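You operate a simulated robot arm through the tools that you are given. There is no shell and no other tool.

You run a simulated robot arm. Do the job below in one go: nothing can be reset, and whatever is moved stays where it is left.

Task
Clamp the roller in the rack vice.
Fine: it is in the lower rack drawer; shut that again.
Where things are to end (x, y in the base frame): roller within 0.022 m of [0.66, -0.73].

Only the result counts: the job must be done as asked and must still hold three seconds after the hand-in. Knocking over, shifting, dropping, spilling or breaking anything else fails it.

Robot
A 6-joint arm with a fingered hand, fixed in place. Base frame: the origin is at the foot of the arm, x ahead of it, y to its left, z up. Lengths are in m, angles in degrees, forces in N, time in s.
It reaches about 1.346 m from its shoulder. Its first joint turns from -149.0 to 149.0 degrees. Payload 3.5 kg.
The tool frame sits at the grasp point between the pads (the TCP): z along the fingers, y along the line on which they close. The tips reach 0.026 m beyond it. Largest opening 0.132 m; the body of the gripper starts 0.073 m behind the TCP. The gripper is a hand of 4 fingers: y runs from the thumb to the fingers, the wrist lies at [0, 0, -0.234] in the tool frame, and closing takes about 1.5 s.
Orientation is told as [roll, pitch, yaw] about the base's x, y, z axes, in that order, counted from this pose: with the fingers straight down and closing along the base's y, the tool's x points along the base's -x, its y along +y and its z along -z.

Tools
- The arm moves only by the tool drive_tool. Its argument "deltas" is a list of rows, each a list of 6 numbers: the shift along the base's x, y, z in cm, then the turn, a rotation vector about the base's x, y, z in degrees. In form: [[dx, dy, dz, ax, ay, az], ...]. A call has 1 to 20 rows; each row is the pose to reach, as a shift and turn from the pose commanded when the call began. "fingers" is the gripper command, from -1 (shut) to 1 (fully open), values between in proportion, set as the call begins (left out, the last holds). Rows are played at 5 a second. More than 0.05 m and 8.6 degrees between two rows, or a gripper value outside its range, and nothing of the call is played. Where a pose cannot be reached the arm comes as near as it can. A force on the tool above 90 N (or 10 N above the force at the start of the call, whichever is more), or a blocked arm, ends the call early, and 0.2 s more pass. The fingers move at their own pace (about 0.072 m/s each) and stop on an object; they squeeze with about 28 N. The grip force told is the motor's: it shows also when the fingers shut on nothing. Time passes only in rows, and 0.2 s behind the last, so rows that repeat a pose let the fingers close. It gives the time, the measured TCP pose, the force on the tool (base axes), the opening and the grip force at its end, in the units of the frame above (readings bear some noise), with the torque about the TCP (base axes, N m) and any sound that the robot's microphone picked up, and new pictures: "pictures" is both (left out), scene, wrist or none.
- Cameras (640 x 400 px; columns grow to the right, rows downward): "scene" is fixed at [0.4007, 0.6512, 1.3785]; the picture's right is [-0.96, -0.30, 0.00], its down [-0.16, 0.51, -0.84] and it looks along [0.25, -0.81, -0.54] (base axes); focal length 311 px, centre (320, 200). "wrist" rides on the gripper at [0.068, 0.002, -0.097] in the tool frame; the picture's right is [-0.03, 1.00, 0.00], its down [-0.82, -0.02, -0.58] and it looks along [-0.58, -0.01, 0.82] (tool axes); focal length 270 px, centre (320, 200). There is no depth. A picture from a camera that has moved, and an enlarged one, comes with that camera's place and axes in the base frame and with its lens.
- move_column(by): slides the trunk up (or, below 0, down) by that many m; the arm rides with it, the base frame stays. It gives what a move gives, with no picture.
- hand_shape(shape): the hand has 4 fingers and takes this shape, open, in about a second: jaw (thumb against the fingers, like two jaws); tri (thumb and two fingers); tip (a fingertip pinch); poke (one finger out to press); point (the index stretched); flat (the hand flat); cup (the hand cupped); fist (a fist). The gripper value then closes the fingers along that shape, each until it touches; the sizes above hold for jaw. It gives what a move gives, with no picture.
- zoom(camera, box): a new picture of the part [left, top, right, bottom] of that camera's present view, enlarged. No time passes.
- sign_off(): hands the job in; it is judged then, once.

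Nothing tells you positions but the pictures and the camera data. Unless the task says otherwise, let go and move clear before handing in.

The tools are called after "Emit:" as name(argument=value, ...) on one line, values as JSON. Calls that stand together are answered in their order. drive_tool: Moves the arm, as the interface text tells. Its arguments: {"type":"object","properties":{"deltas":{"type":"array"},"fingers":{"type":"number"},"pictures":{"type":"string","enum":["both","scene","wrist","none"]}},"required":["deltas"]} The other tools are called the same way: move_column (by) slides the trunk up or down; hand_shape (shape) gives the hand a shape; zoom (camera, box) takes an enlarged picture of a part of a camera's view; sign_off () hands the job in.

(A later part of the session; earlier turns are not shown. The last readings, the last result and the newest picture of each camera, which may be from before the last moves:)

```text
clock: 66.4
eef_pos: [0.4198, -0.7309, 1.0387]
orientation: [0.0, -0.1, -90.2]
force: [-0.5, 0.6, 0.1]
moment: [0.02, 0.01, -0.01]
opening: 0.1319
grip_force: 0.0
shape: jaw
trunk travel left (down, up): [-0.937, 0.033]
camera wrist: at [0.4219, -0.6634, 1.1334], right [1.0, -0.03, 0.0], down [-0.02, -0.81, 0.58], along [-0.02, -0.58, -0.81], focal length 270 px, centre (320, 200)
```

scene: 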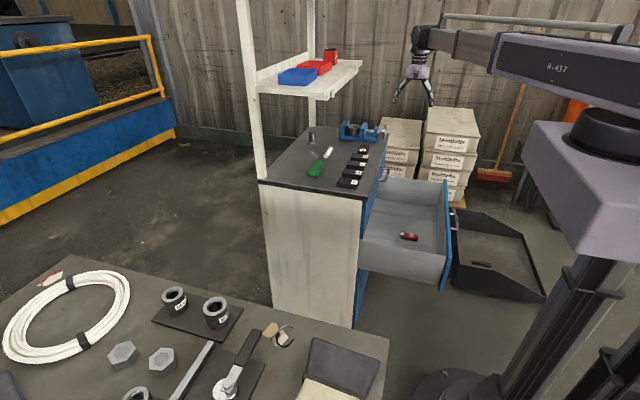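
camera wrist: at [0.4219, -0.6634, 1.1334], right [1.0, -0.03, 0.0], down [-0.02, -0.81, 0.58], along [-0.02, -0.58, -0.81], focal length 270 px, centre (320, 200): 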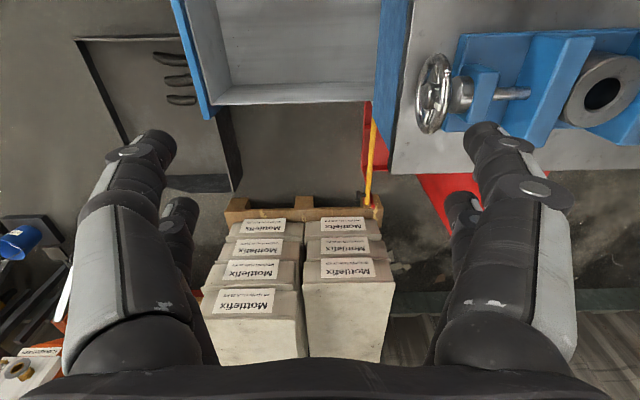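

Emit:
hand_shape(shape="tip")

Emit:
drive_tool(deltas=[[0, 0, 0, 0, 0, 0], [0, 0, 0, 0, 0, 0], [0, 0, 0, 0, 0, 0], [0, 0, 0, 0, 0, 0], [0, 0, 0, 0, 0, 0], [0, 0, 0, 0, 0, 0], [0, 0, 0, 0, 0, 0], [0, 0, 0, 0, 0, 0]], fingers=-1)

Emit:
zoom(camera="scene", box=[380, 40, 450, 110])

```text
clock: 67.3
eef_pos: [0.4191, -0.7305, 1.0367]
orientation: [0.0, -0.1, -90.0]
force: [-0.1, -0.4, -0.2]
moment: [0.02, -0.02, 0.0]
opening: 0.1316
grip_force: 0.1
shape: tip
trunk travel left (down, up): [-0.937, 0.033]
```

```text
clock: 69.1
eef_pos: [0.4192, -0.7299, 1.0379]
orientation: [0.0, -0.1, -90.0]
force: [-0.9, 0.7, 0.1]
moment: [-0.04, -0.01, 0.0]
opening: 0.0
grip_force: 28.1
shape: tip
trunk travel left (down, up): [-0.937, 0.033]
camera wrist: at [0.4217, -0.6634, 1.1334], right [1.0, -0.03, 0.0], down [-0.02, -0.81, 0.58], along [-0.01, -0.58, -0.81], focal length 270 px, centre (320, 200)
```

scene: 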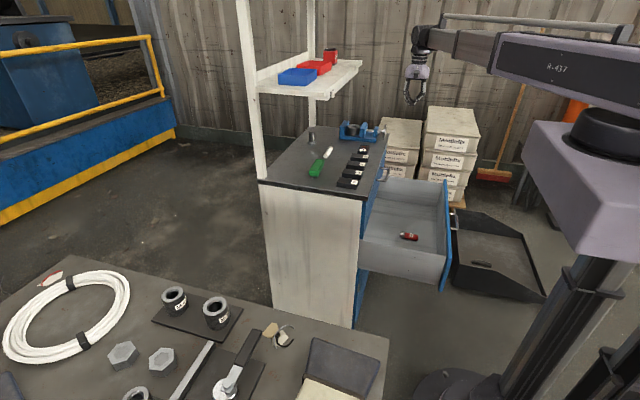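
wrist: 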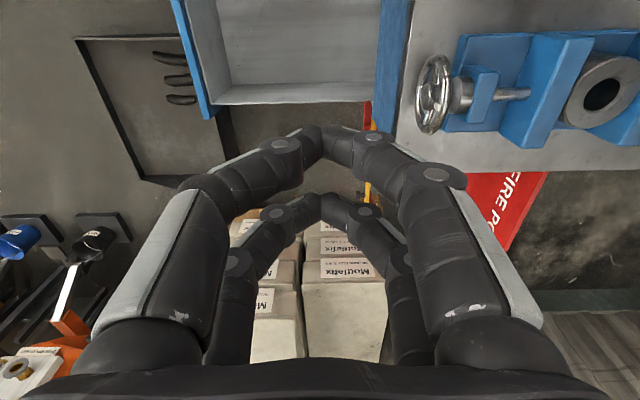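

```text
5.71 times, centred on (415, 75) of scene
camera zoom: at [0.4007, 0.6512, 1.3785], right [-0.96, -0.3, 0.0], down [-0.16, 0.51, -0.84], along [0.25, -0.81, -0.54], focal length 1778 px, centre (-223, 914)
```

zoom: 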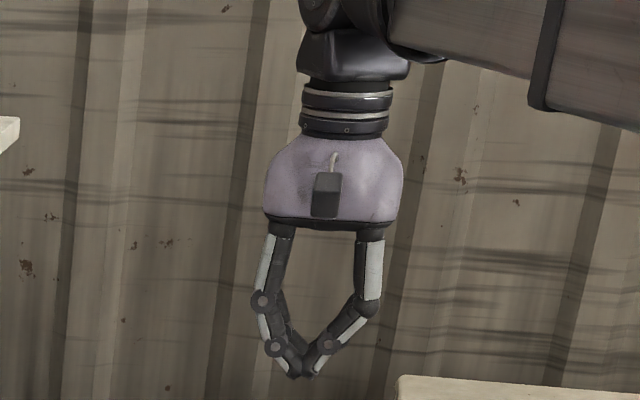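

Emit:
hand_shape(shape="poke")

Emit:
zoom(camera="wrist", box=[0, 0, 640, 400])

Emit:
zoom(camera="scene", box=[380, 40, 450, 110])

Emit:
hand_shape(shape="point")

Emit:
zoom(camera="wrist", box=[0, 0, 640, 400])

Emit:
zoom(camera="scene", box=[380, 40, 450, 110])

```text
clock: 70.0
eef_pos: [0.4186, -0.7296, 1.0385]
orientation: [0.0, -0.1, -90.0]
force: [-1.0, -0.5, 0.6]
moment: [-0.01, -0.02, -0.02]
opening: 0.0002
grip_force: 0.0
shape: poke
trunk travel left (down, up): [-0.937, 0.033]
```

```text
1.00 times, centred on (320, 200) of wrist (not enlarged: the box is as wide or as high as the picture)
camera zoom: at [0.4217, -0.6634, 1.1334], right [1.0, -0.03, 0.0], down [-0.02, -0.81, 0.58], along [-0.01, -0.58, -0.81], focal length 270 px, centre (320, 200)
```

zoom: 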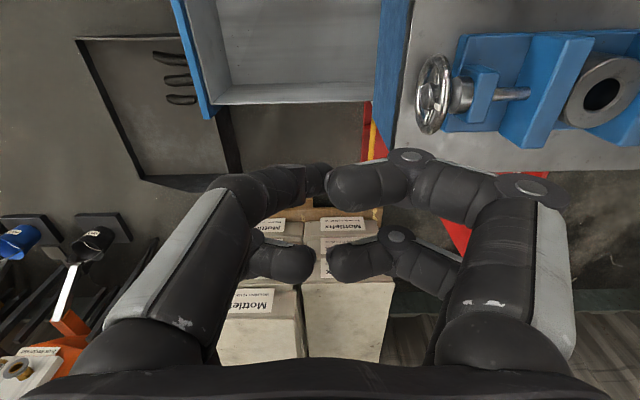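

```text
5.71 times, centred on (415, 75) of scene
camera zoom: at [0.4007, 0.6512, 1.3785], right [-0.96, -0.3, 0.0], down [-0.16, 0.51, -0.84], along [0.25, -0.81, -0.54], focal length 1778 px, centre (-223, 914)
```

zoom: 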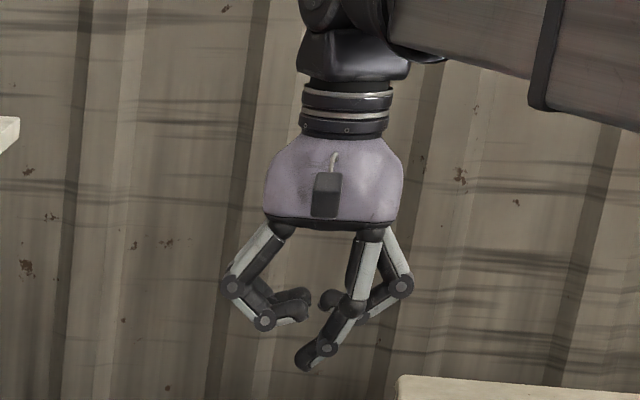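

```text
clock: 70.9
eef_pos: [0.4184, -0.7305, 1.0383]
orientation: [-0.1, -0.2, -90.0]
force: [0.1, 0.2, 0.2]
moment: [0.0, 0.01, 0.01]
opening: 0.0001
grip_force: 0.1
shape: point
trunk travel left (down, up): [-0.937, 0.033]
```

```text
1.00 times, centred on (320, 200) of wrist (not enlarged: the box is as wide or as high as the picture)
camera zoom: at [0.4217, -0.6634, 1.1334], right [1.0, -0.03, 0.0], down [-0.02, -0.81, 0.58], along [-0.01, -0.58, -0.81], focal length 270 px, centre (320, 200)
```

zoom: 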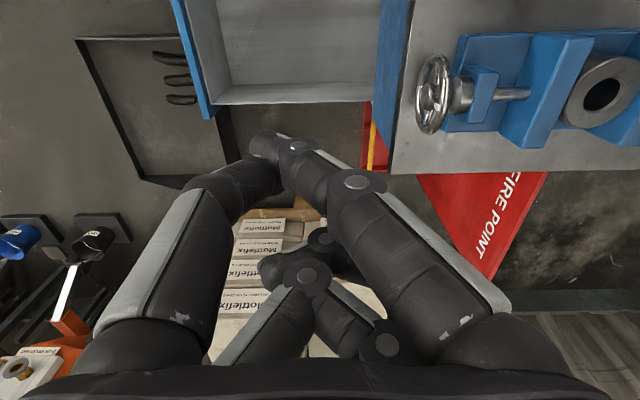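

```text
5.71 times, centred on (415, 75) of scene
camera zoom: at [0.4007, 0.6512, 1.3785], right [-0.96, -0.3, 0.0], down [-0.16, 0.51, -0.84], along [0.25, -0.81, -0.54], focal length 1778 px, centre (-223, 914)
```

zoom: 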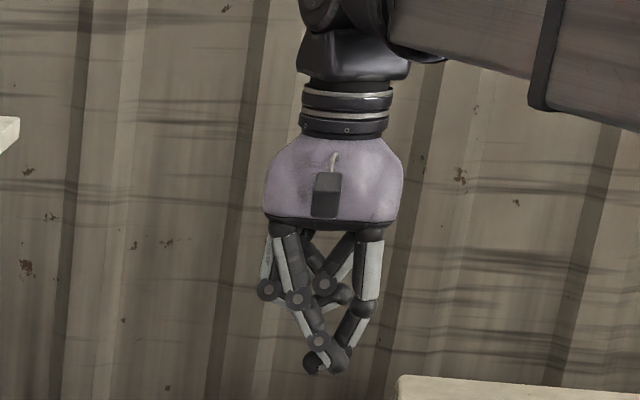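

Emit:
zoom(camera="wrist", box=[390, 20, 640, 160])

Emit:
zoom(camera="scene", box=[365, 110, 400, 145])

```text
2.56 times, centred on (515, 90) of wrist
camera zoom: at [0.4217, -0.6634, 1.1334], right [1.0, -0.03, 0.0], down [-0.02, -0.81, 0.58], along [-0.01, -0.58, -0.81], focal length 692 px, centre (-179, 482)
```

zoom: 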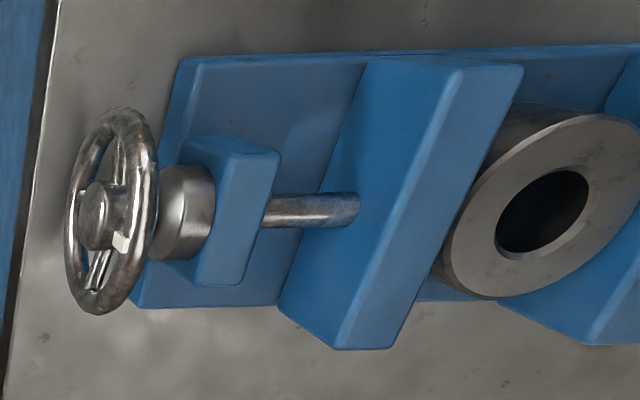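

```text
11.43 times, centred on (382, 128) of scene
camera zoom: at [0.4007, 0.6512, 1.3785], right [-0.96, -0.3, 0.0], down [-0.16, 0.51, -0.84], along [0.25, -0.81, -0.54], focal length 3556 px, centre (-394, 1029)
```

zoom: 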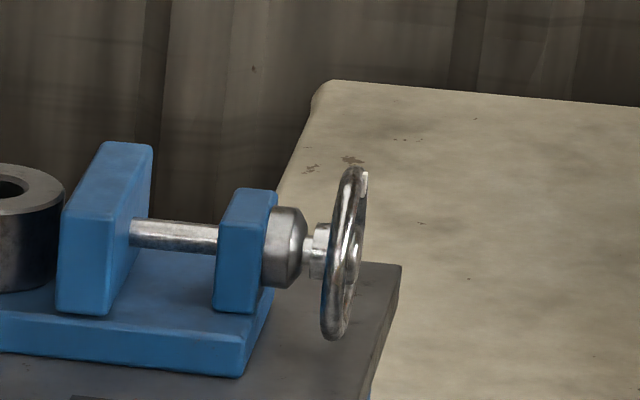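

I'm checking which shapes give a narrow two-finger pinch, since the wheel sits close to the cabinet top. I'll open the "point" shape to see which fingers stay folded.

Emit:
drive_tool(deltas=[[0, 0, 0, 0, 0, 0], [0, 0, 0, 0, 0, 0], [0, 0, 0, 0, 0, 0], [0, 0, 0, 0, 0, 0], [0, 0, 0, 0, 0, 0], [0, 0, 0, 0, 0, 0], [0, 0, 0, 0, 0, 0]], fingers=1)

Emit:
zoom(camera="scene", box=[380, 40, 450, 110])

```text
clock: 72.5
eef_pos: [0.4188, -0.7307, 1.0383]
orientation: [0.0, -0.1, -90.0]
force: [-0.1, -0.1, -0.9]
moment: [-0.01, -0.01, 0.0]
opening: 0.0
grip_force: 0.0
shape: point
trunk travel left (down, up): [-0.937, 0.033]
camera wrist: at [0.4217, -0.6634, 1.1334], right [1.0, -0.03, 0.0], down [-0.02, -0.81, 0.58], along [-0.01, -0.58, -0.81], focal length 270 px, centre (320, 200)
```

scene: 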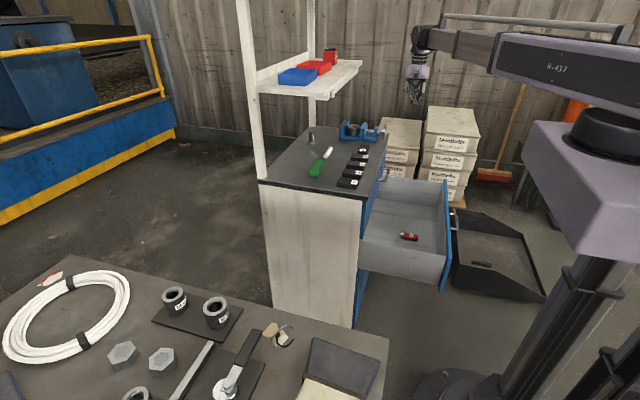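
wrist: 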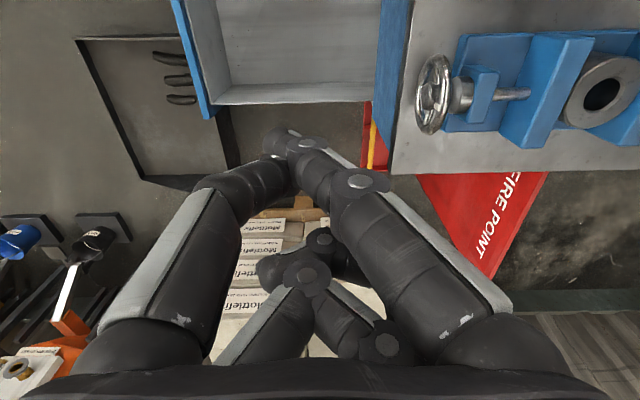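

```text
5.71 times, centred on (415, 75) of scene
camera zoom: at [0.4007, 0.6512, 1.3785], right [-0.96, -0.3, 0.0], down [-0.16, 0.51, -0.84], along [0.25, -0.81, -0.54], focal length 1778 px, centre (-223, 914)
```

zoom: 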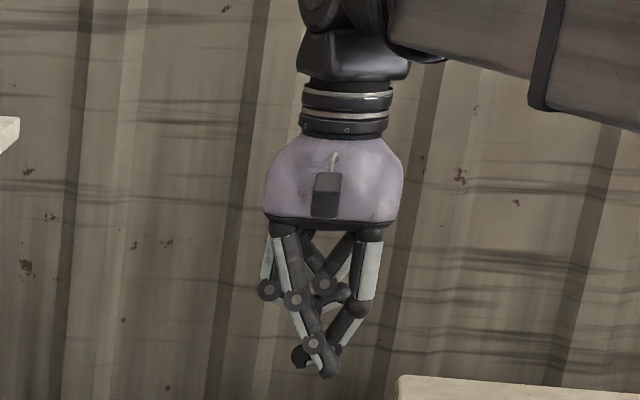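

"Poke"/"point" won't pinch, so I'll use "jaw" with the hand lying horizontally along −y: its two finger pairs are then stacked vertically and only the lower pair pinches the top of the wheel rim. First I reorient in free space: yaw by +180°.

Emit:
hand_shape(shape="jaw")

Emit:
drive_tool(deltas=[[-0.5, 0.5, 0, 0, 0, 8.4], [-1, 1, 0, 0, 0, 16.8], [-1.5, 1.5, 0, 0, 0, 25.2], [-2, 2, 0, 0, 0, 33.6], [-2.5, 2.5, 0, 0, 0, 42], [-3, 3, 0, 0, 0, 50.4], [-3.5, 3.5, 0, 0, 0, 58.8], [-4, 4, 0, 0, 0, 67.2], [-4.5, 4.5, 0, 0, 0, 75.6], [-5, 5, 0, 0, 0, 84], [-5, 5, 0, 0, 0, 90]], fingers=1, pictures="none")

Emit:
drive_tool(deltas=[[0, 0, 0, 0, 0, 8.2], [0, 0, 0, 0, 0, 16.4], [0, 0, 0, 0, 0, 24.6], [0, 0, 0, 0, 0, 32.8], [0, 0, 0, 0, 0, 41], [0, 0, 0, 0, 0, 49.2], [0, 0, 0, 0, 0, 57.4], [0, 0, 0, 0, 0, 65.6], [0, 0, 0, 0, 0, 73.8], [0, 0, 0, 0, 0, 82], [0, 0, 0, 0, 0, 90]])

```text
clock: 73.4
eef_pos: [0.4194, -0.7299, 1.0383]
orientation: [0.0, -0.1, -90.0]
force: [-0.3, 0.2, -0.9]
moment: [0.05, 0.01, 0.0]
opening: 0.1319
grip_force: 0.1
shape: jaw
trunk travel left (down, up): [-0.937, 0.033]
```

```text
clock: 75.8
eef_pos: [0.3683, -0.681, 1.0382]
orientation: [-0.1, -0.2, 0.1]
force: [0.5, 0.8, -1.3]
moment: [-0.02, 0.03, 0.02]
opening: 0.1317
grip_force: 0.0
shape: jaw
trunk travel left (down, up): [-0.937, 0.033]
```

```text
clock: 78.2
eef_pos: [0.3777, -0.6771, 1.0395]
orientation: [0.0, 0.0, 18.4]
force: [-0.7, 0.5, -0.1]
moment: [0.0, 0.0, -0.02]
opening: 0.1319
grip_force: 0.0
shape: jaw
out of reach, approached as far as the arm can: row 3, 4, 5, 6, 7, 8, 9, 10, 11
trunk travel left (down, up): [-0.937, 0.033]
camera wrist: at [0.3138, -0.6972, 1.1336], right [-0.29, 0.96, 0.0], down [0.78, 0.24, 0.58], along [0.55, 0.17, -0.82], focal length 270 px, centre (320, 200)
```

scene: 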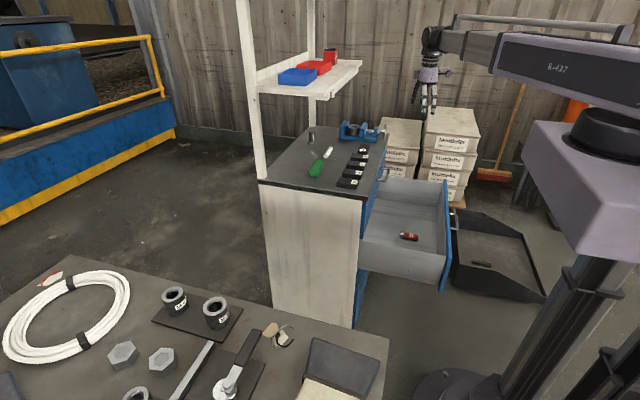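
wrist: 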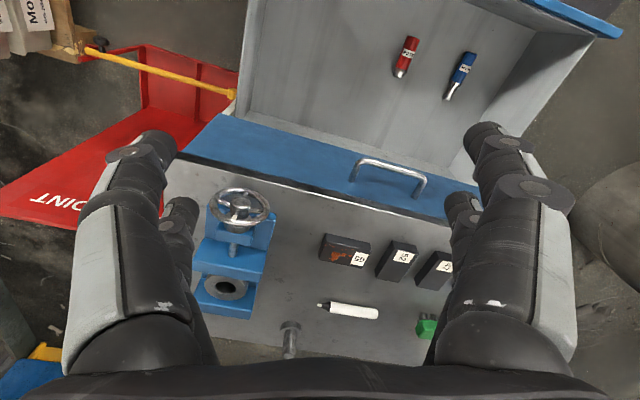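

The wrist hits a joint limit at about +18° yaw, so I must go round the other way. I'll turn back in negative yaw and check how the command is interpreted.

Emit:
drive_tool(deltas=[[0, 0, 0, 0, 0, -8], [0, 0, 0, 0, 0, -16]], pictures="none")

```text
clock: 78.8
eef_pos: [0.3782, -0.6759, 1.0383]
orientation: [0.0, 0.1, 2.3]
force: [-0.3, 0.2, -0.3]
moment: [-0.01, -0.02, 0.0]
opening: 0.132
grip_force: 0.2
shape: jaw
trunk travel left (down, up): [-0.937, 0.033]
```

Emit:
drive_tool(deltas=[[0, 0, 0, 0, 0, -8.4], [0, 0, 0, 0, 0, -16.8], [0, 0, 0, 0, 0, -25.2], [0, 0, 0, 0, 0, -33.6], [0, 0, 0, 0, 0, -42], [0, 0, 0, 0, 0, -50.4], [0, 0, 0, 0, 0, -58.8], [0, 0, 0, 0, 0, -67.2], [0, 0, 0, 0, 0, -75.6], [0, 0, 0, 0, 0, -84], [0, 0, 0, 0, 0, -92.4], [0, 0, 0, 0, 0, -100.8], [0, 0, 0, 0, 0, -109.2], [0, 0, 0, 0, 0, -117.6], [0, 0, 0, 0, 0, -126], [0, 0, 0, 0, 0, -134.4], [0, 0, 0, 0, 0, -142.8], [0, 0, 0, 0, 0, -151.2], [0, 0, 0, 0, 0, -159.6], [0, 0, 0, 0, 0, -168]], pictures="none")

Emit:
drive_tool(deltas=[[0, 0, 0, 0, 0, -8.4], [0, 0, 0, 0, 0, -16.8], [0, 0, 0, 0, 0, -25.2], [0, 0, 0, 0, 0, -33.6], [0, 0, 0, 0, 0, -42], [0, 0, 0, 0, 0, -50.4], [0, 0, 0, 0, 0, -58.8], [0, 0, 0, 0, 0, -67.2], [0, 0, 0, 0, 0, -75.6], [0, 0, 0, 0, 0, -84], [0, 0, 0, 0, 0, -92.4], [0, 0, 0, 0, 0, -100.8], [0, 0, 0, 0, 0, -104.3]])

```text
clock: 83.0
eef_pos: [0.3773, -0.6763, 1.0382]
orientation: [0.0, 0.1, -165.9]
force: [0.1, -1.3, 1.4]
moment: [0.03, 0.02, 0.01]
opening: 0.1318
grip_force: 0.1
shape: jaw
trunk travel left (down, up): [-0.937, 0.033]
```

```text
clock: 85.8
eef_pos: [0.3784, -0.6758, 1.0378]
orientation: [-0.1, 0.1, 90.0]
force: [1.2, 0.4, 0.1]
moment: [0.0, 0.01, 0.06]
opening: 0.1319
grip_force: 0.0
shape: jaw
trunk travel left (down, up): [-0.937, 0.033]
camera wrist: at [0.3774, -0.7466, 1.1336], right [-1.0, 0.03, 0.0], down [0.02, 0.82, 0.58], along [0.02, 0.58, -0.82], focal length 270 px, centre (320, 200)
```

scene: 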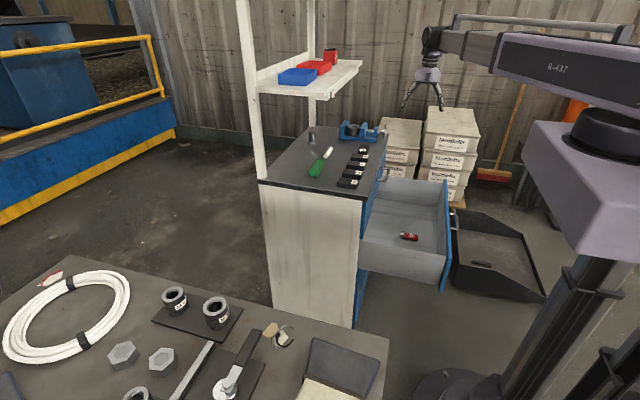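
wrist: 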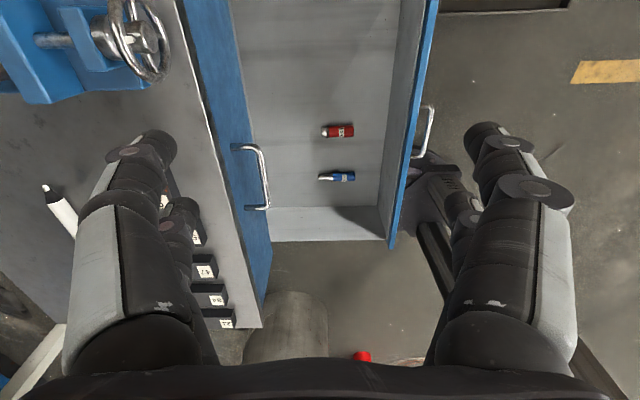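

Yaw +90° is reached. Now I tip the hand to point along −y (camera on top), still in front of the cabinet and high up.

Emit:
drive_tool(deltas=[[0, 0, 0.3, -8.2, 0, 0], [0, 0, 1, -16.4, 0, 0], [0, 0, 2.1, -24.6, 0, 0], [0, 0, 3.7, -32.8, 0, 0], [0, 0, 5.7, -41, 0, 0], [0, 0, 8.1, -49.2, 0, 0], [0, 0, 10.8, -57.4, 0, 0], [0, 0, 13.7, -65.6, 0, 0], [0, 0, 16.9, -73.8, 0, 0], [0, 0, 20.1, -82, 0, 0], [0, 0, 23.4, -90, 0, 0]])

```text
clock: 88.2
eef_pos: [0.3739, -0.6793, 1.258]
orientation: [37.0, 85.7, 127.8]
force: [0.1, -0.7, 0.7]
moment: [0.0, -0.01, 0.0]
opening: 0.1319
grip_force: 0.1
shape: jaw
out of reach, approached as far as the arm can: row 11
trunk travel left (down, up): [-0.937, 0.033]
camera wrist: at [0.375, -0.5885, 1.3306], right [-1.0, -0.01, 0.02], down [-0.02, 0.62, -0.78], along [0.0, -0.78, -0.62], focal length 270 px, centre (320, 200)
```

scene: 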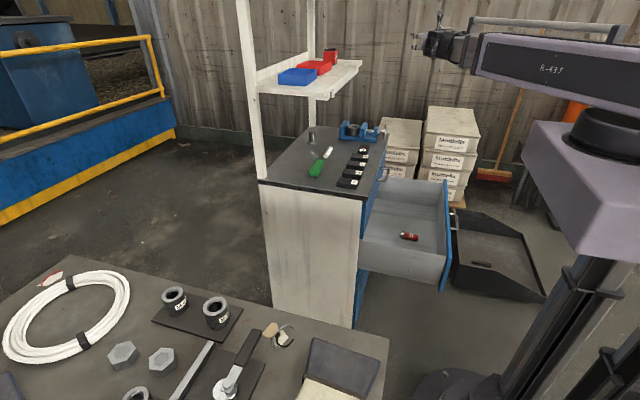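
wrist: 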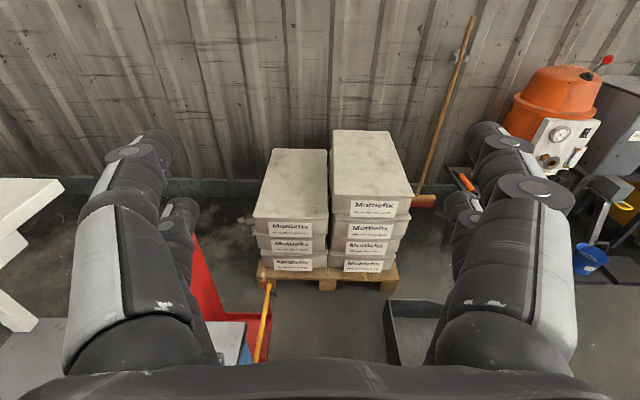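

The hand now points along −y with the camera on top (a few degrees short of horizontal, which is fine). I'll move over the wheel's x, staying high, then lower.

Emit:
drive_tool(deltas=[[3.7, 0, 0, 0, 0, 0], [7.4, 0, 0, 0, 0, 0], [11.1, 0, 0, 0, 0, 0], [14.8, 0, 0, 0, 0, 0]])

```text
clock: 89.2
eef_pos: [0.5217, -0.6806, 1.2551]
orientation: [38.9, 84.5, 129.6]
force: [0.0, 0.3, 0.3]
moment: [0.01, -0.01, 0.01]
opening: 0.132
grip_force: 0.1
shape: jaw
out of reach, approached as far as the arm can: row 3, 4
trunk travel left (down, up): [-0.937, 0.033]
camera wrist: at [0.5243, -0.5913, 1.3283], right [-1.0, -0.01, 0.03], down [-0.04, 0.64, -0.77], along [-0.01, -0.77, -0.64], focal length 270 px, centre (320, 200)
```

scene: 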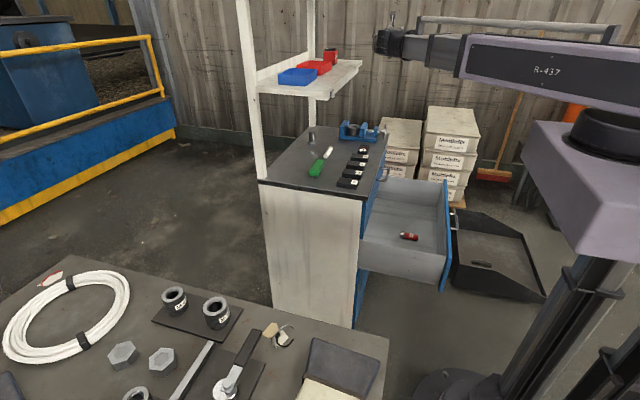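
wrist: 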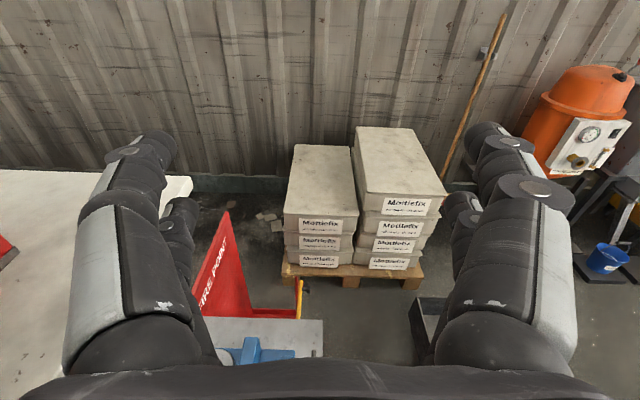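

Emit:
move_column(by=-0.25)

Emit:
zoom(camera="wrist", box=[0, 0, 640, 400])

Emit:
zoom(camera="scene", box=[330, 60, 450, 160])

```text
clock: 91.8
eef_pos: [0.521, -0.6815, 1.0051]
orientation: [38.5, 84.6, 129.3]
force: [0.2, 0.5, -0.8]
moment: [-0.03, -0.02, -0.01]
opening: 0.132
grip_force: 0.1
shape: jaw
trunk travel left (down, up): [-0.687, 0.283]
```

```text
1.00 times, centred on (320, 200) of wrist (not enlarged: the box is as wide or as high as the picture)
camera zoom: at [0.5233, -0.591, 1.0785], right [-1.0, -0.01, 0.03], down [-0.03, 0.64, -0.77], along [-0.01, -0.77, -0.64], focal length 270 px, centre (320, 200)
```

zoom: 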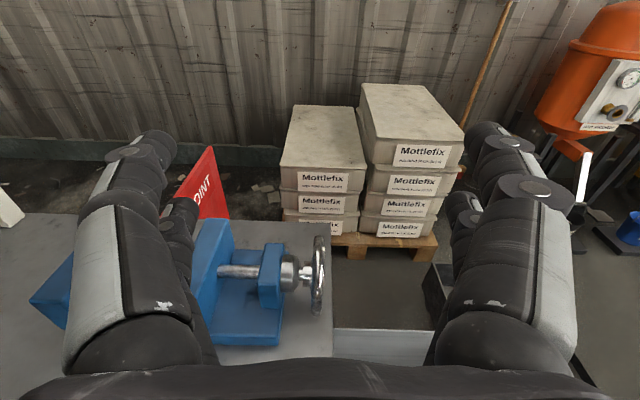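

```text
4.00 times, centred on (390, 110) of scene
camera zoom: at [0.4007, 0.6512, 1.3785], right [-0.96, -0.3, 0.0], down [-0.16, 0.51, -0.84], along [0.25, -0.81, -0.54], focal length 1244 px, centre (40, 560)
```

zoom: 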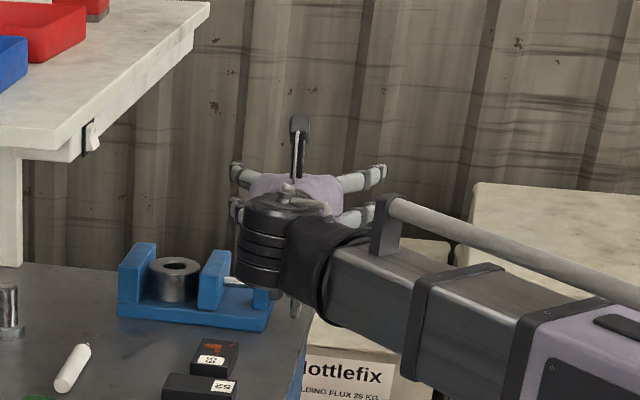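

Emit:
zoom(camera="wrist", box=[200, 210, 360, 350])

```text
2.86 times, centred on (280, 280) of wrist
camera zoom: at [0.5233, -0.591, 1.0785], right [-1.0, -0.01, 0.03], down [-0.03, 0.64, -0.77], along [-0.01, -0.77, -0.64], focal length 772 px, centre (434, -29)
```

zoom: 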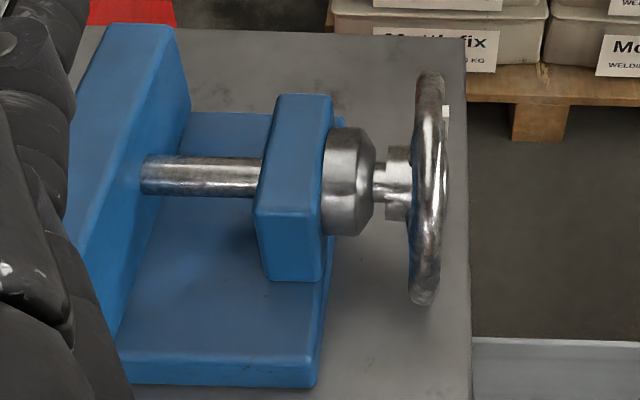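

The wheel is at x≈0.521 with its axis near z≈0.877. I'll partly close the fingers, align above the rim, and lower so that the lower finger pair straddles the top of the rim.

Emit:
drive_tool(deltas=[[0, -1.5, 0, 0, 0, 0], [0, -3.3, 0, 0, 0, 0], [0, -3.3, 0, 0, 0, 0], [0, -3.3, 0, 0, 0, 0]], fingers=-0.1)

Emit:
move_column(by=-0.045)

Emit:
zoom(camera="wrist", box=[0, 0, 640, 400])

Emit:
zoom(camera="scene", box=[340, 80, 420, 150])

```text
clock: 92.8
eef_pos: [0.5211, -0.7149, 1.0041]
orientation: [38.3, 84.5, 129.1]
force: [-1.0, -0.1, 0.4]
moment: [-0.01, -0.01, 0.01]
opening: 0.0601
grip_force: 0.0
shape: jaw
trunk travel left (down, up): [-0.687, 0.283]
camera wrist: at [0.524, -0.6244, 1.0784], right [-1.0, -0.01, 0.03], down [-0.03, 0.64, -0.77], along [-0.01, -0.77, -0.64], focal length 270 px, centre (320, 200)
```

scene: 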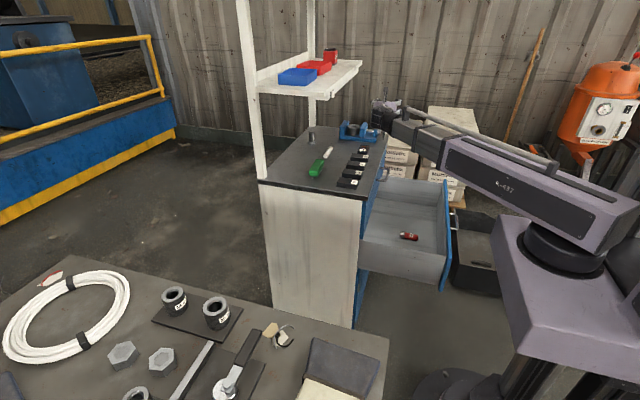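
wrist: 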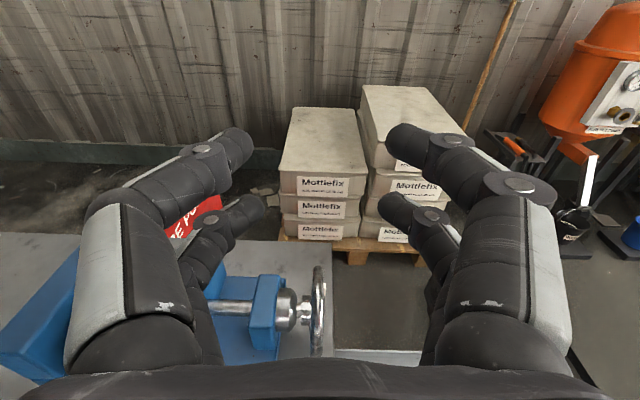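

```text
clock: 93.6
eef_pos: [0.5231, -0.7141, 0.959]
orientation: [38.3, 84.6, 129.1]
force: [-0.8, -0.2, -0.7]
moment: [0.0, 0.01, -0.04]
opening: 0.0599
grip_force: 0.0
shape: jaw
trunk travel left (down, up): [-0.642, 0.328]
```

```text
1.00 times, centred on (320, 200) of wrist (not enlarged: the box is as wide or as high as the picture)
camera zoom: at [0.524, -0.6244, 1.0334], right [-1.0, -0.01, 0.03], down [-0.03, 0.64, -0.77], along [-0.01, -0.77, -0.64], focal length 270 px, centre (320, 200)
```

zoom: 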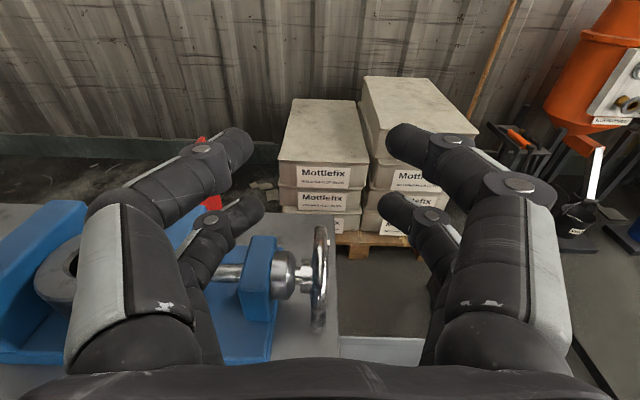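

```text
5.71 times, centred on (380, 115) of scene
camera zoom: at [0.4007, 0.6512, 1.3785], right [-0.96, -0.3, 0.0], down [-0.16, 0.51, -0.84], along [0.25, -0.81, -0.54], focal length 1778 px, centre (-23, 686)
```

zoom: 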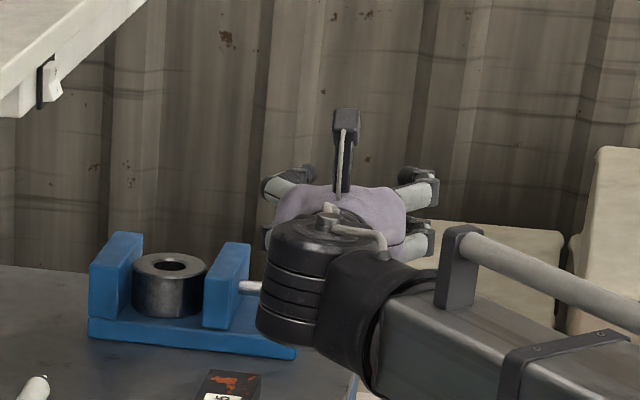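

Emit:
move_column(by=-0.031)

Emit:
zoom(camera="wrist", box=[160, 100, 480, 360])

Emit:
zoom(camera="scene", box=[340, 80, 420, 150])

```text
clock: 94.4
eef_pos: [0.5212, -0.7143, 0.9279]
orientation: [38.2, 84.5, 129.1]
force: [-0.1, 0.3, 0.6]
moment: [0.0, -0.03, -0.01]
opening: 0.0599
grip_force: 0.0
shape: jaw
trunk travel left (down, up): [-0.611, 0.359]
```

```text
1.54 times, centred on (320, 230) of wrist
camera zoom: at [0.524, -0.6244, 1.0024], right [-1.0, -0.01, 0.03], down [-0.03, 0.64, -0.77], along [-0.01, -0.77, -0.64], focal length 416 px, centre (320, 154)
```

zoom: 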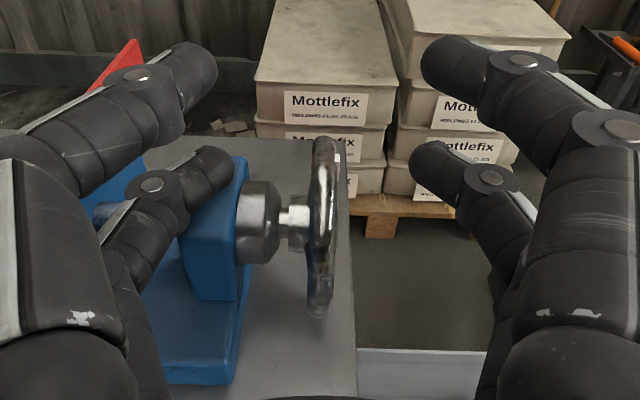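

```text
5.71 times, centred on (380, 115) of scene
camera zoom: at [0.4007, 0.6512, 1.3785], right [-0.96, -0.3, 0.0], down [-0.16, 0.51, -0.84], along [0.25, -0.81, -0.54], focal length 1778 px, centre (-23, 686)
```

zoom: 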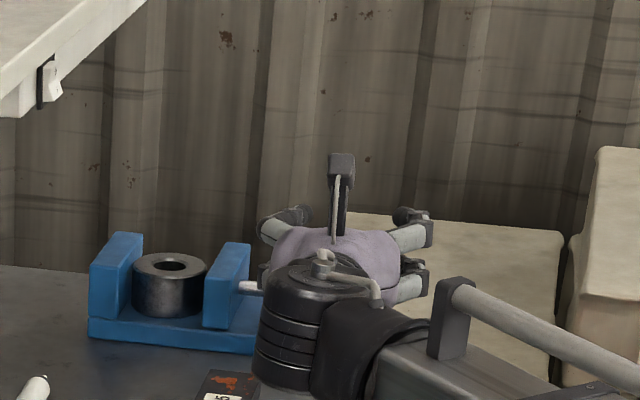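

Emit:
move_column(by=-0.0025)

Emit:
drive_tool(deltas=[[0, 0, 0, 0, 0, 0], [0, 0, 0, 0, 0, 0], [0, 0, 0, 0, 0, 0], [0, 0, 0, 0, 0, 0], [0, 0, 0, 0, 0, 0]], fingers=-1)

Emit:
zoom(camera="wrist", box=[200, 120, 440, 320])

```text
clock: 94.9
eef_pos: [0.522, -0.7135, 0.9245]
orientation: [38.3, 84.5, 129.1]
force: [-0.5, 0.6, 0.3]
moment: [-0.02, 0.01, 0.04]
opening: 0.0604
grip_force: 0.1
shape: jaw
trunk travel left (down, up): [-0.608, 0.362]
```

```text
clock: 96.1
eef_pos: [0.522, -0.7141, 0.9258]
orientation: [38.2, 84.5, 129.0]
force: [0.6, -1.8, 1.1]
moment: [-0.07, -0.01, -0.03]
opening: 0.0
grip_force: 28.0
shape: jaw
trunk travel left (down, up): [-0.608, 0.362]
camera wrist: at [0.524, -0.6246, 0.9998], right [-1.0, -0.01, 0.03], down [-0.03, 0.64, -0.77], along [-0.01, -0.77, -0.64], focal length 270 px, centre (320, 200)
```

scene: 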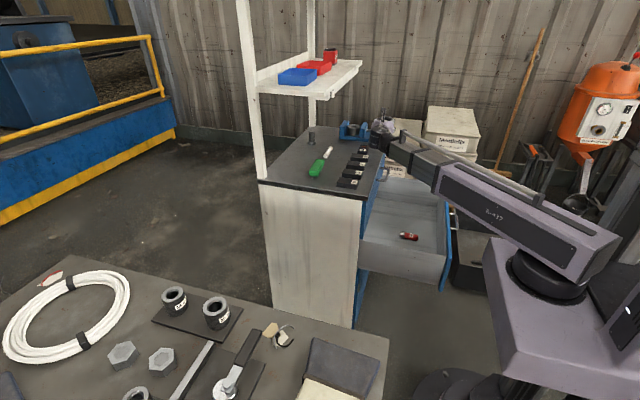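
wrist: 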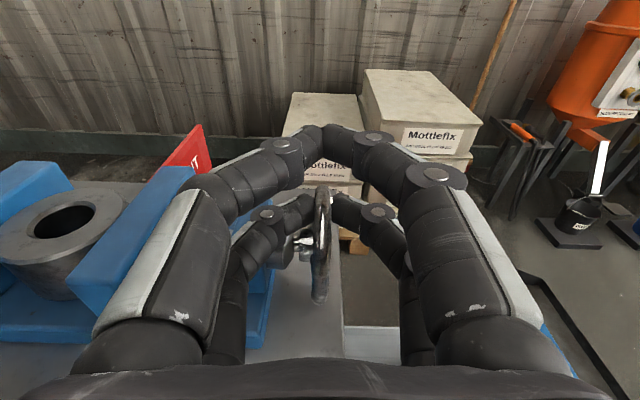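

```text
2.00 times, centred on (320, 220) of wrist
camera zoom: at [0.524, -0.6246, 0.9998], right [-1.0, -0.01, 0.03], down [-0.03, 0.64, -0.77], along [-0.01, -0.77, -0.64], focal length 541 px, centre (320, 160)
```

zoom: 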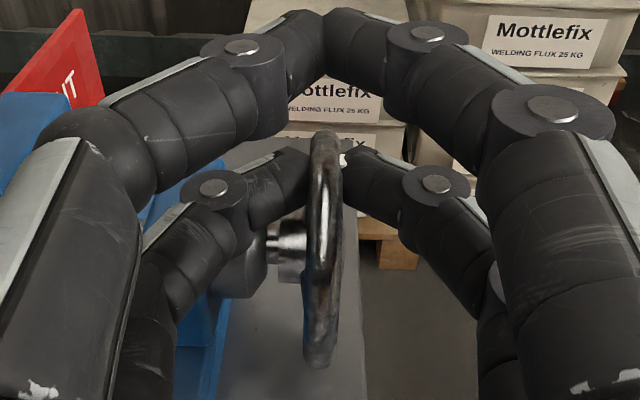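

The lower pair pinches the rim near its top. I'll drag it toward −y (clockwise seen from the robot) a little and see whether wheel and jaw move.

Emit:
drive_tool(deltas=[[0, -0.3, 0, 0, 0, 0], [0, -0.6, 0, 0, 0, 0], [0, -0.9, 0, 0, 0, 0], [0, -1.2, 0, 0, 0, 0], [0, -1.5, 0, 0, 0, 0]])

Emit:
zoom(camera="wrist", box=[200, 120, 440, 320])

Emit:
zoom(camera="scene", box=[335, 105, 395, 145])

```text
clock: 97.3
eef_pos: [0.5231, -0.7283, 0.9236]
orientation: [36.4, 84.3, 127.2]
force: [-3.5, 23.4, -22.5]
moment: [1.02, -0.03, -0.1]
opening: 0.0
grip_force: 28.2
shape: jaw
trunk travel left (down, up): [-0.608, 0.362]
camera wrist: at [0.5243, -0.6388, 0.9988], right [-1.0, -0.01, 0.03], down [-0.03, 0.64, -0.77], along [-0.01, -0.77, -0.64], focal length 270 px, centre (320, 200)
```

scene: 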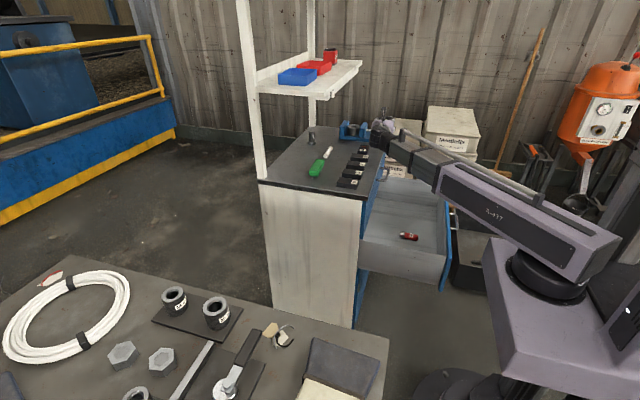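
wrist: 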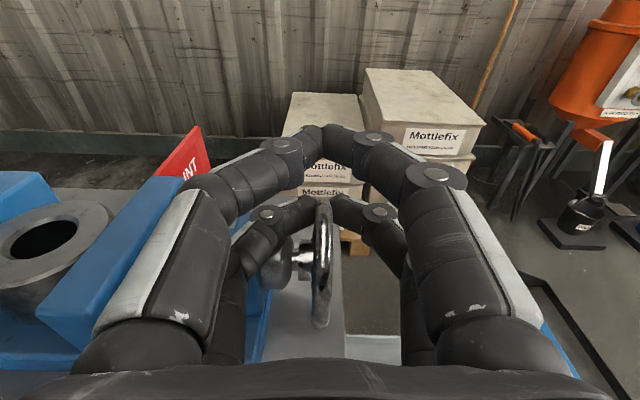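

```text
2.00 times, centred on (320, 220) of wrist
camera zoom: at [0.5243, -0.6388, 0.9988], right [-1.0, -0.01, 0.03], down [-0.03, 0.64, -0.77], along [-0.01, -0.77, -0.64], focal length 541 px, centre (320, 160)
```

zoom: 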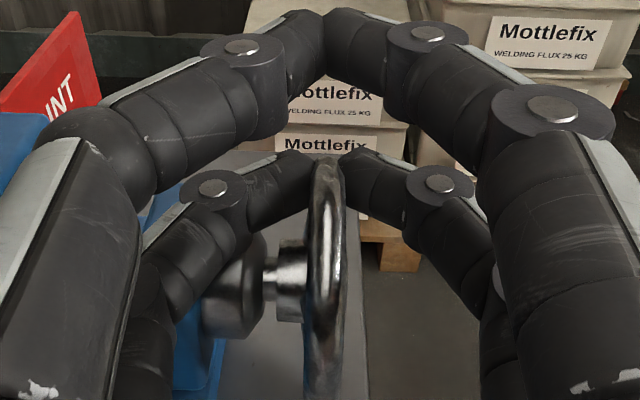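

```text
10.00 times, centred on (365, 125) of scene
camera zoom: at [0.4007, 0.6512, 1.3785], right [-0.96, -0.3, 0.0], down [-0.16, 0.51, -0.84], along [0.25, -0.81, -0.54], focal length 3111 px, centre (-130, 950)
```

zoom: 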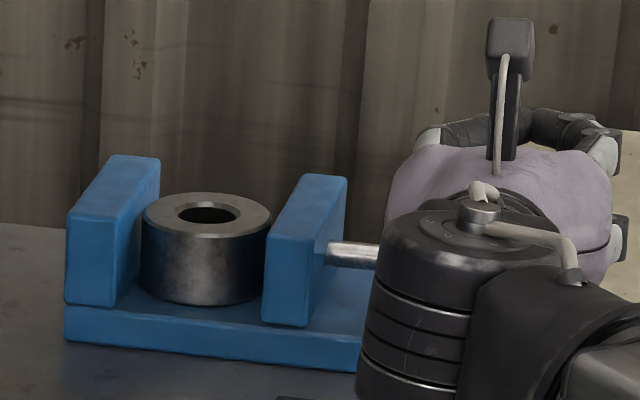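

The wheel resists with about 23 N but the rim seems to follow. I'll open slightly, go back for a longer stroke, and repeat.

Emit:
drive_tool(deltas=[[0, 0, 0, 0, 0, 0], [0, 0, 0, 0, 0, 0], [0, 1.3, 0, 0, 0, 0], [0, 2.6, 0, 0, 0, 0], [0, 3.8, 0, 0, 0, 0]], fingers=-0.5)

Emit:
zoom(camera="wrist", box=[200, 120, 440, 320])

Emit:
zoom(camera="scene", box=[335, 105, 395, 145])

```text
clock: 98.5
eef_pos: [0.5203, -0.6923, 0.926]
orientation: [37.5, 84.5, 128.4]
force: [0.0, -0.3, 0.5]
moment: [0.01, 0.0, 0.01]
opening: 0.0324
grip_force: 0.1
shape: jaw
trunk travel left (down, up): [-0.608, 0.362]
camera wrist: at [0.5235, -0.6022, 0.9996], right [-1.0, -0.01, 0.03], down [-0.04, 0.64, -0.77], along [-0.01, -0.77, -0.64], focal length 270 px, centre (320, 200)
```

scene: 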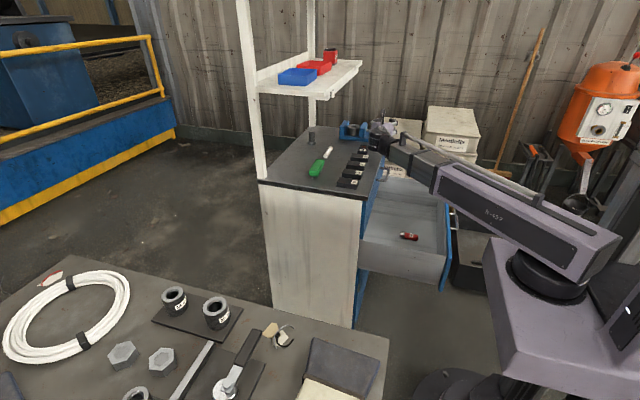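
wrist: 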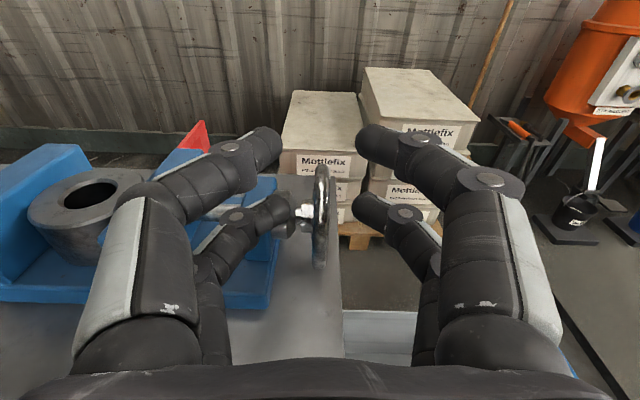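

```text
2.00 times, centred on (320, 220) of wrist
camera zoom: at [0.5235, -0.6022, 0.9996], right [-1.0, -0.01, 0.03], down [-0.04, 0.64, -0.77], along [-0.01, -0.77, -0.64], focal length 541 px, centre (320, 160)
```

zoom: 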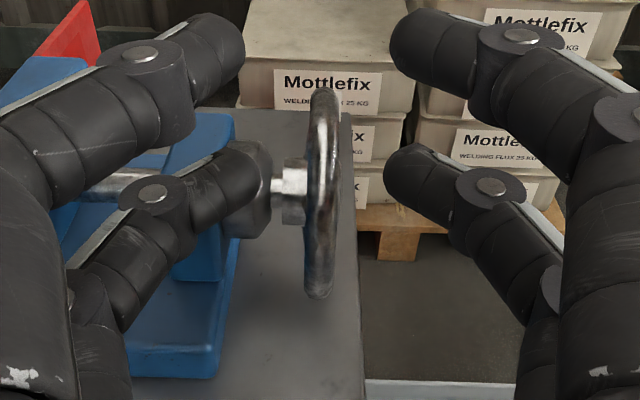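

```text
10.00 times, centred on (365, 125) of scene
camera zoom: at [0.4007, 0.6512, 1.3785], right [-0.96, -0.3, 0.0], down [-0.16, 0.51, -0.84], along [0.25, -0.81, -0.54], focal length 3111 px, centre (-130, 950)
```

zoom: 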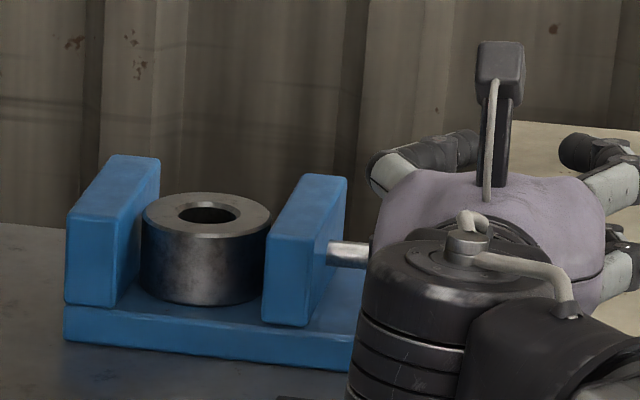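

Emit:
zoom(camera="scene", box=[343, 105, 375, 140])

Emit:
drive_tool(deltas=[[0, 0, 0, 0, 0, 0], [0, 0, 0, 0, 0, 0], [0, 0, 0, 0, 0, 0], [0, -0.4, 0, 0, 0, 0], [0, -0.8, 0, 0, 0, 0], [0, -1.2, 0, 0, 0, 0], [0, -1.6, 0, 0, 0, 0], [0, -2.0, 0, 0, 0, 0], [0, -2.4, 0, 0, 0, 0], [0, -2.8, 0, 0, 0, 0], [0, -3.2, 0, 0, 0, 0], [0, -3.6, 0, 0, 0, 0]], fingers=-1)

Emit:
zoom(camera="wrist", box=[200, 120, 440, 320])

Emit:
zoom(camera="scene", box=[343, 105, 375, 140])

```text
11.43 times, centred on (359, 122) of scene
camera zoom: at [0.4007, 0.6512, 1.3785], right [-0.96, -0.3, 0.0], down [-0.16, 0.51, -0.84], along [0.25, -0.81, -0.54], focal length 3556 px, centre (-126, 1086)
```

zoom: 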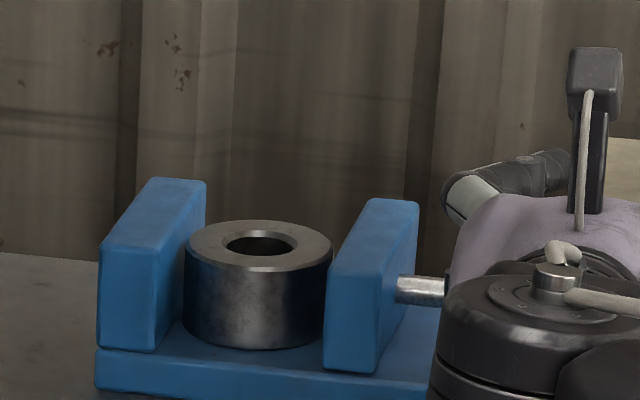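

```text
clock: 101.1
eef_pos: [0.521, -0.726, 0.9257]
orientation: [37.3, 84.6, 128.1]
force: [0.0, 6.0, 8.2]
moment: [0.22, -0.05, 0.01]
opening: 0.0002
grip_force: 28.3
shape: jaw
trunk travel left (down, up): [-0.608, 0.362]
camera wrist: at [0.5234, -0.6364, 1.0003], right [-1.0, -0.01, 0.03], down [-0.03, 0.64, -0.77], along [-0.01, -0.77, -0.64], focal length 270 px, centre (320, 200)
```

scene: 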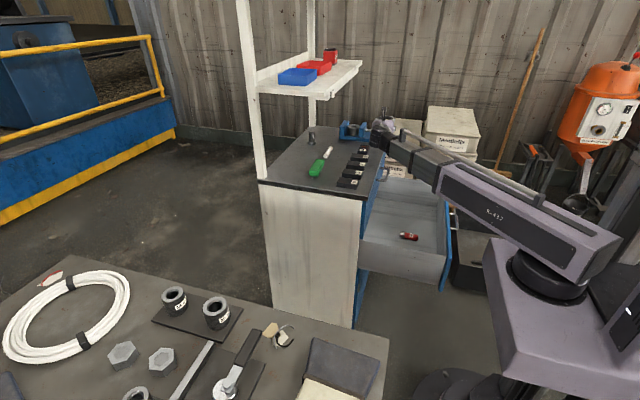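
wrist: 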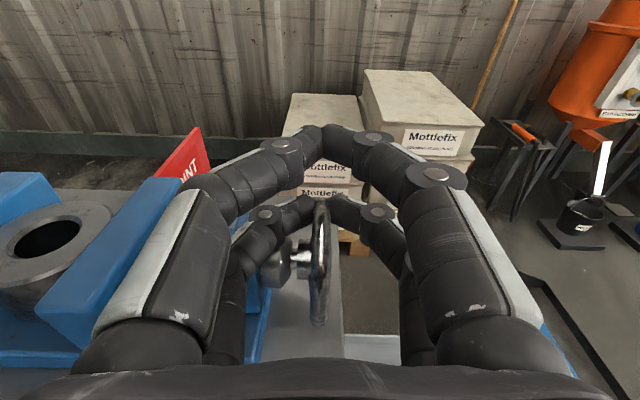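

```text
2.00 times, centred on (320, 220) of wrist
camera zoom: at [0.5234, -0.6364, 1.0003], right [-1.0, -0.01, 0.03], down [-0.03, 0.64, -0.77], along [-0.01, -0.77, -0.64], focal length 541 px, centre (320, 160)
```

zoom: 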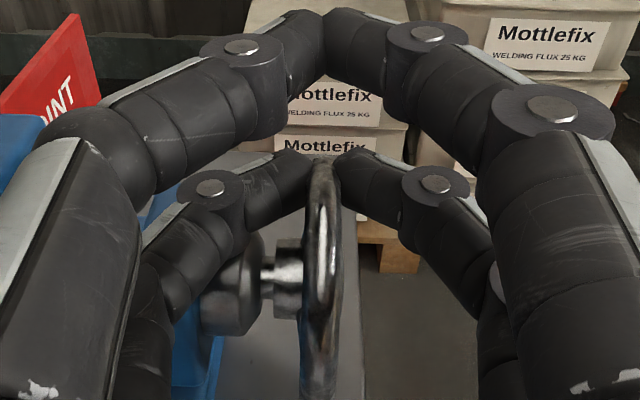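

```text
11.43 times, centred on (359, 122) of scene
camera zoom: at [0.4007, 0.6512, 1.3785], right [-0.96, -0.3, 0.0], down [-0.16, 0.51, -0.84], along [0.25, -0.81, -0.54], focal length 3556 px, centre (-126, 1086)
```

zoom: 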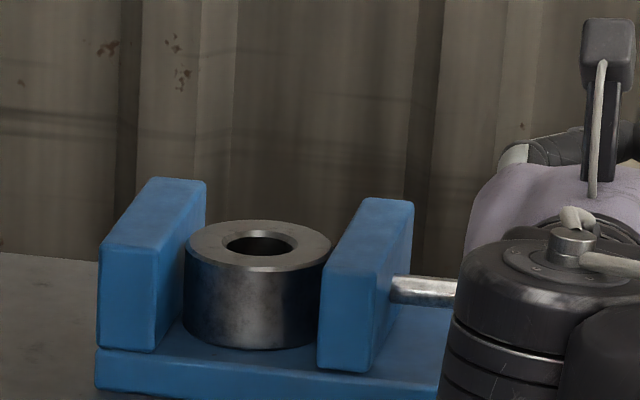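

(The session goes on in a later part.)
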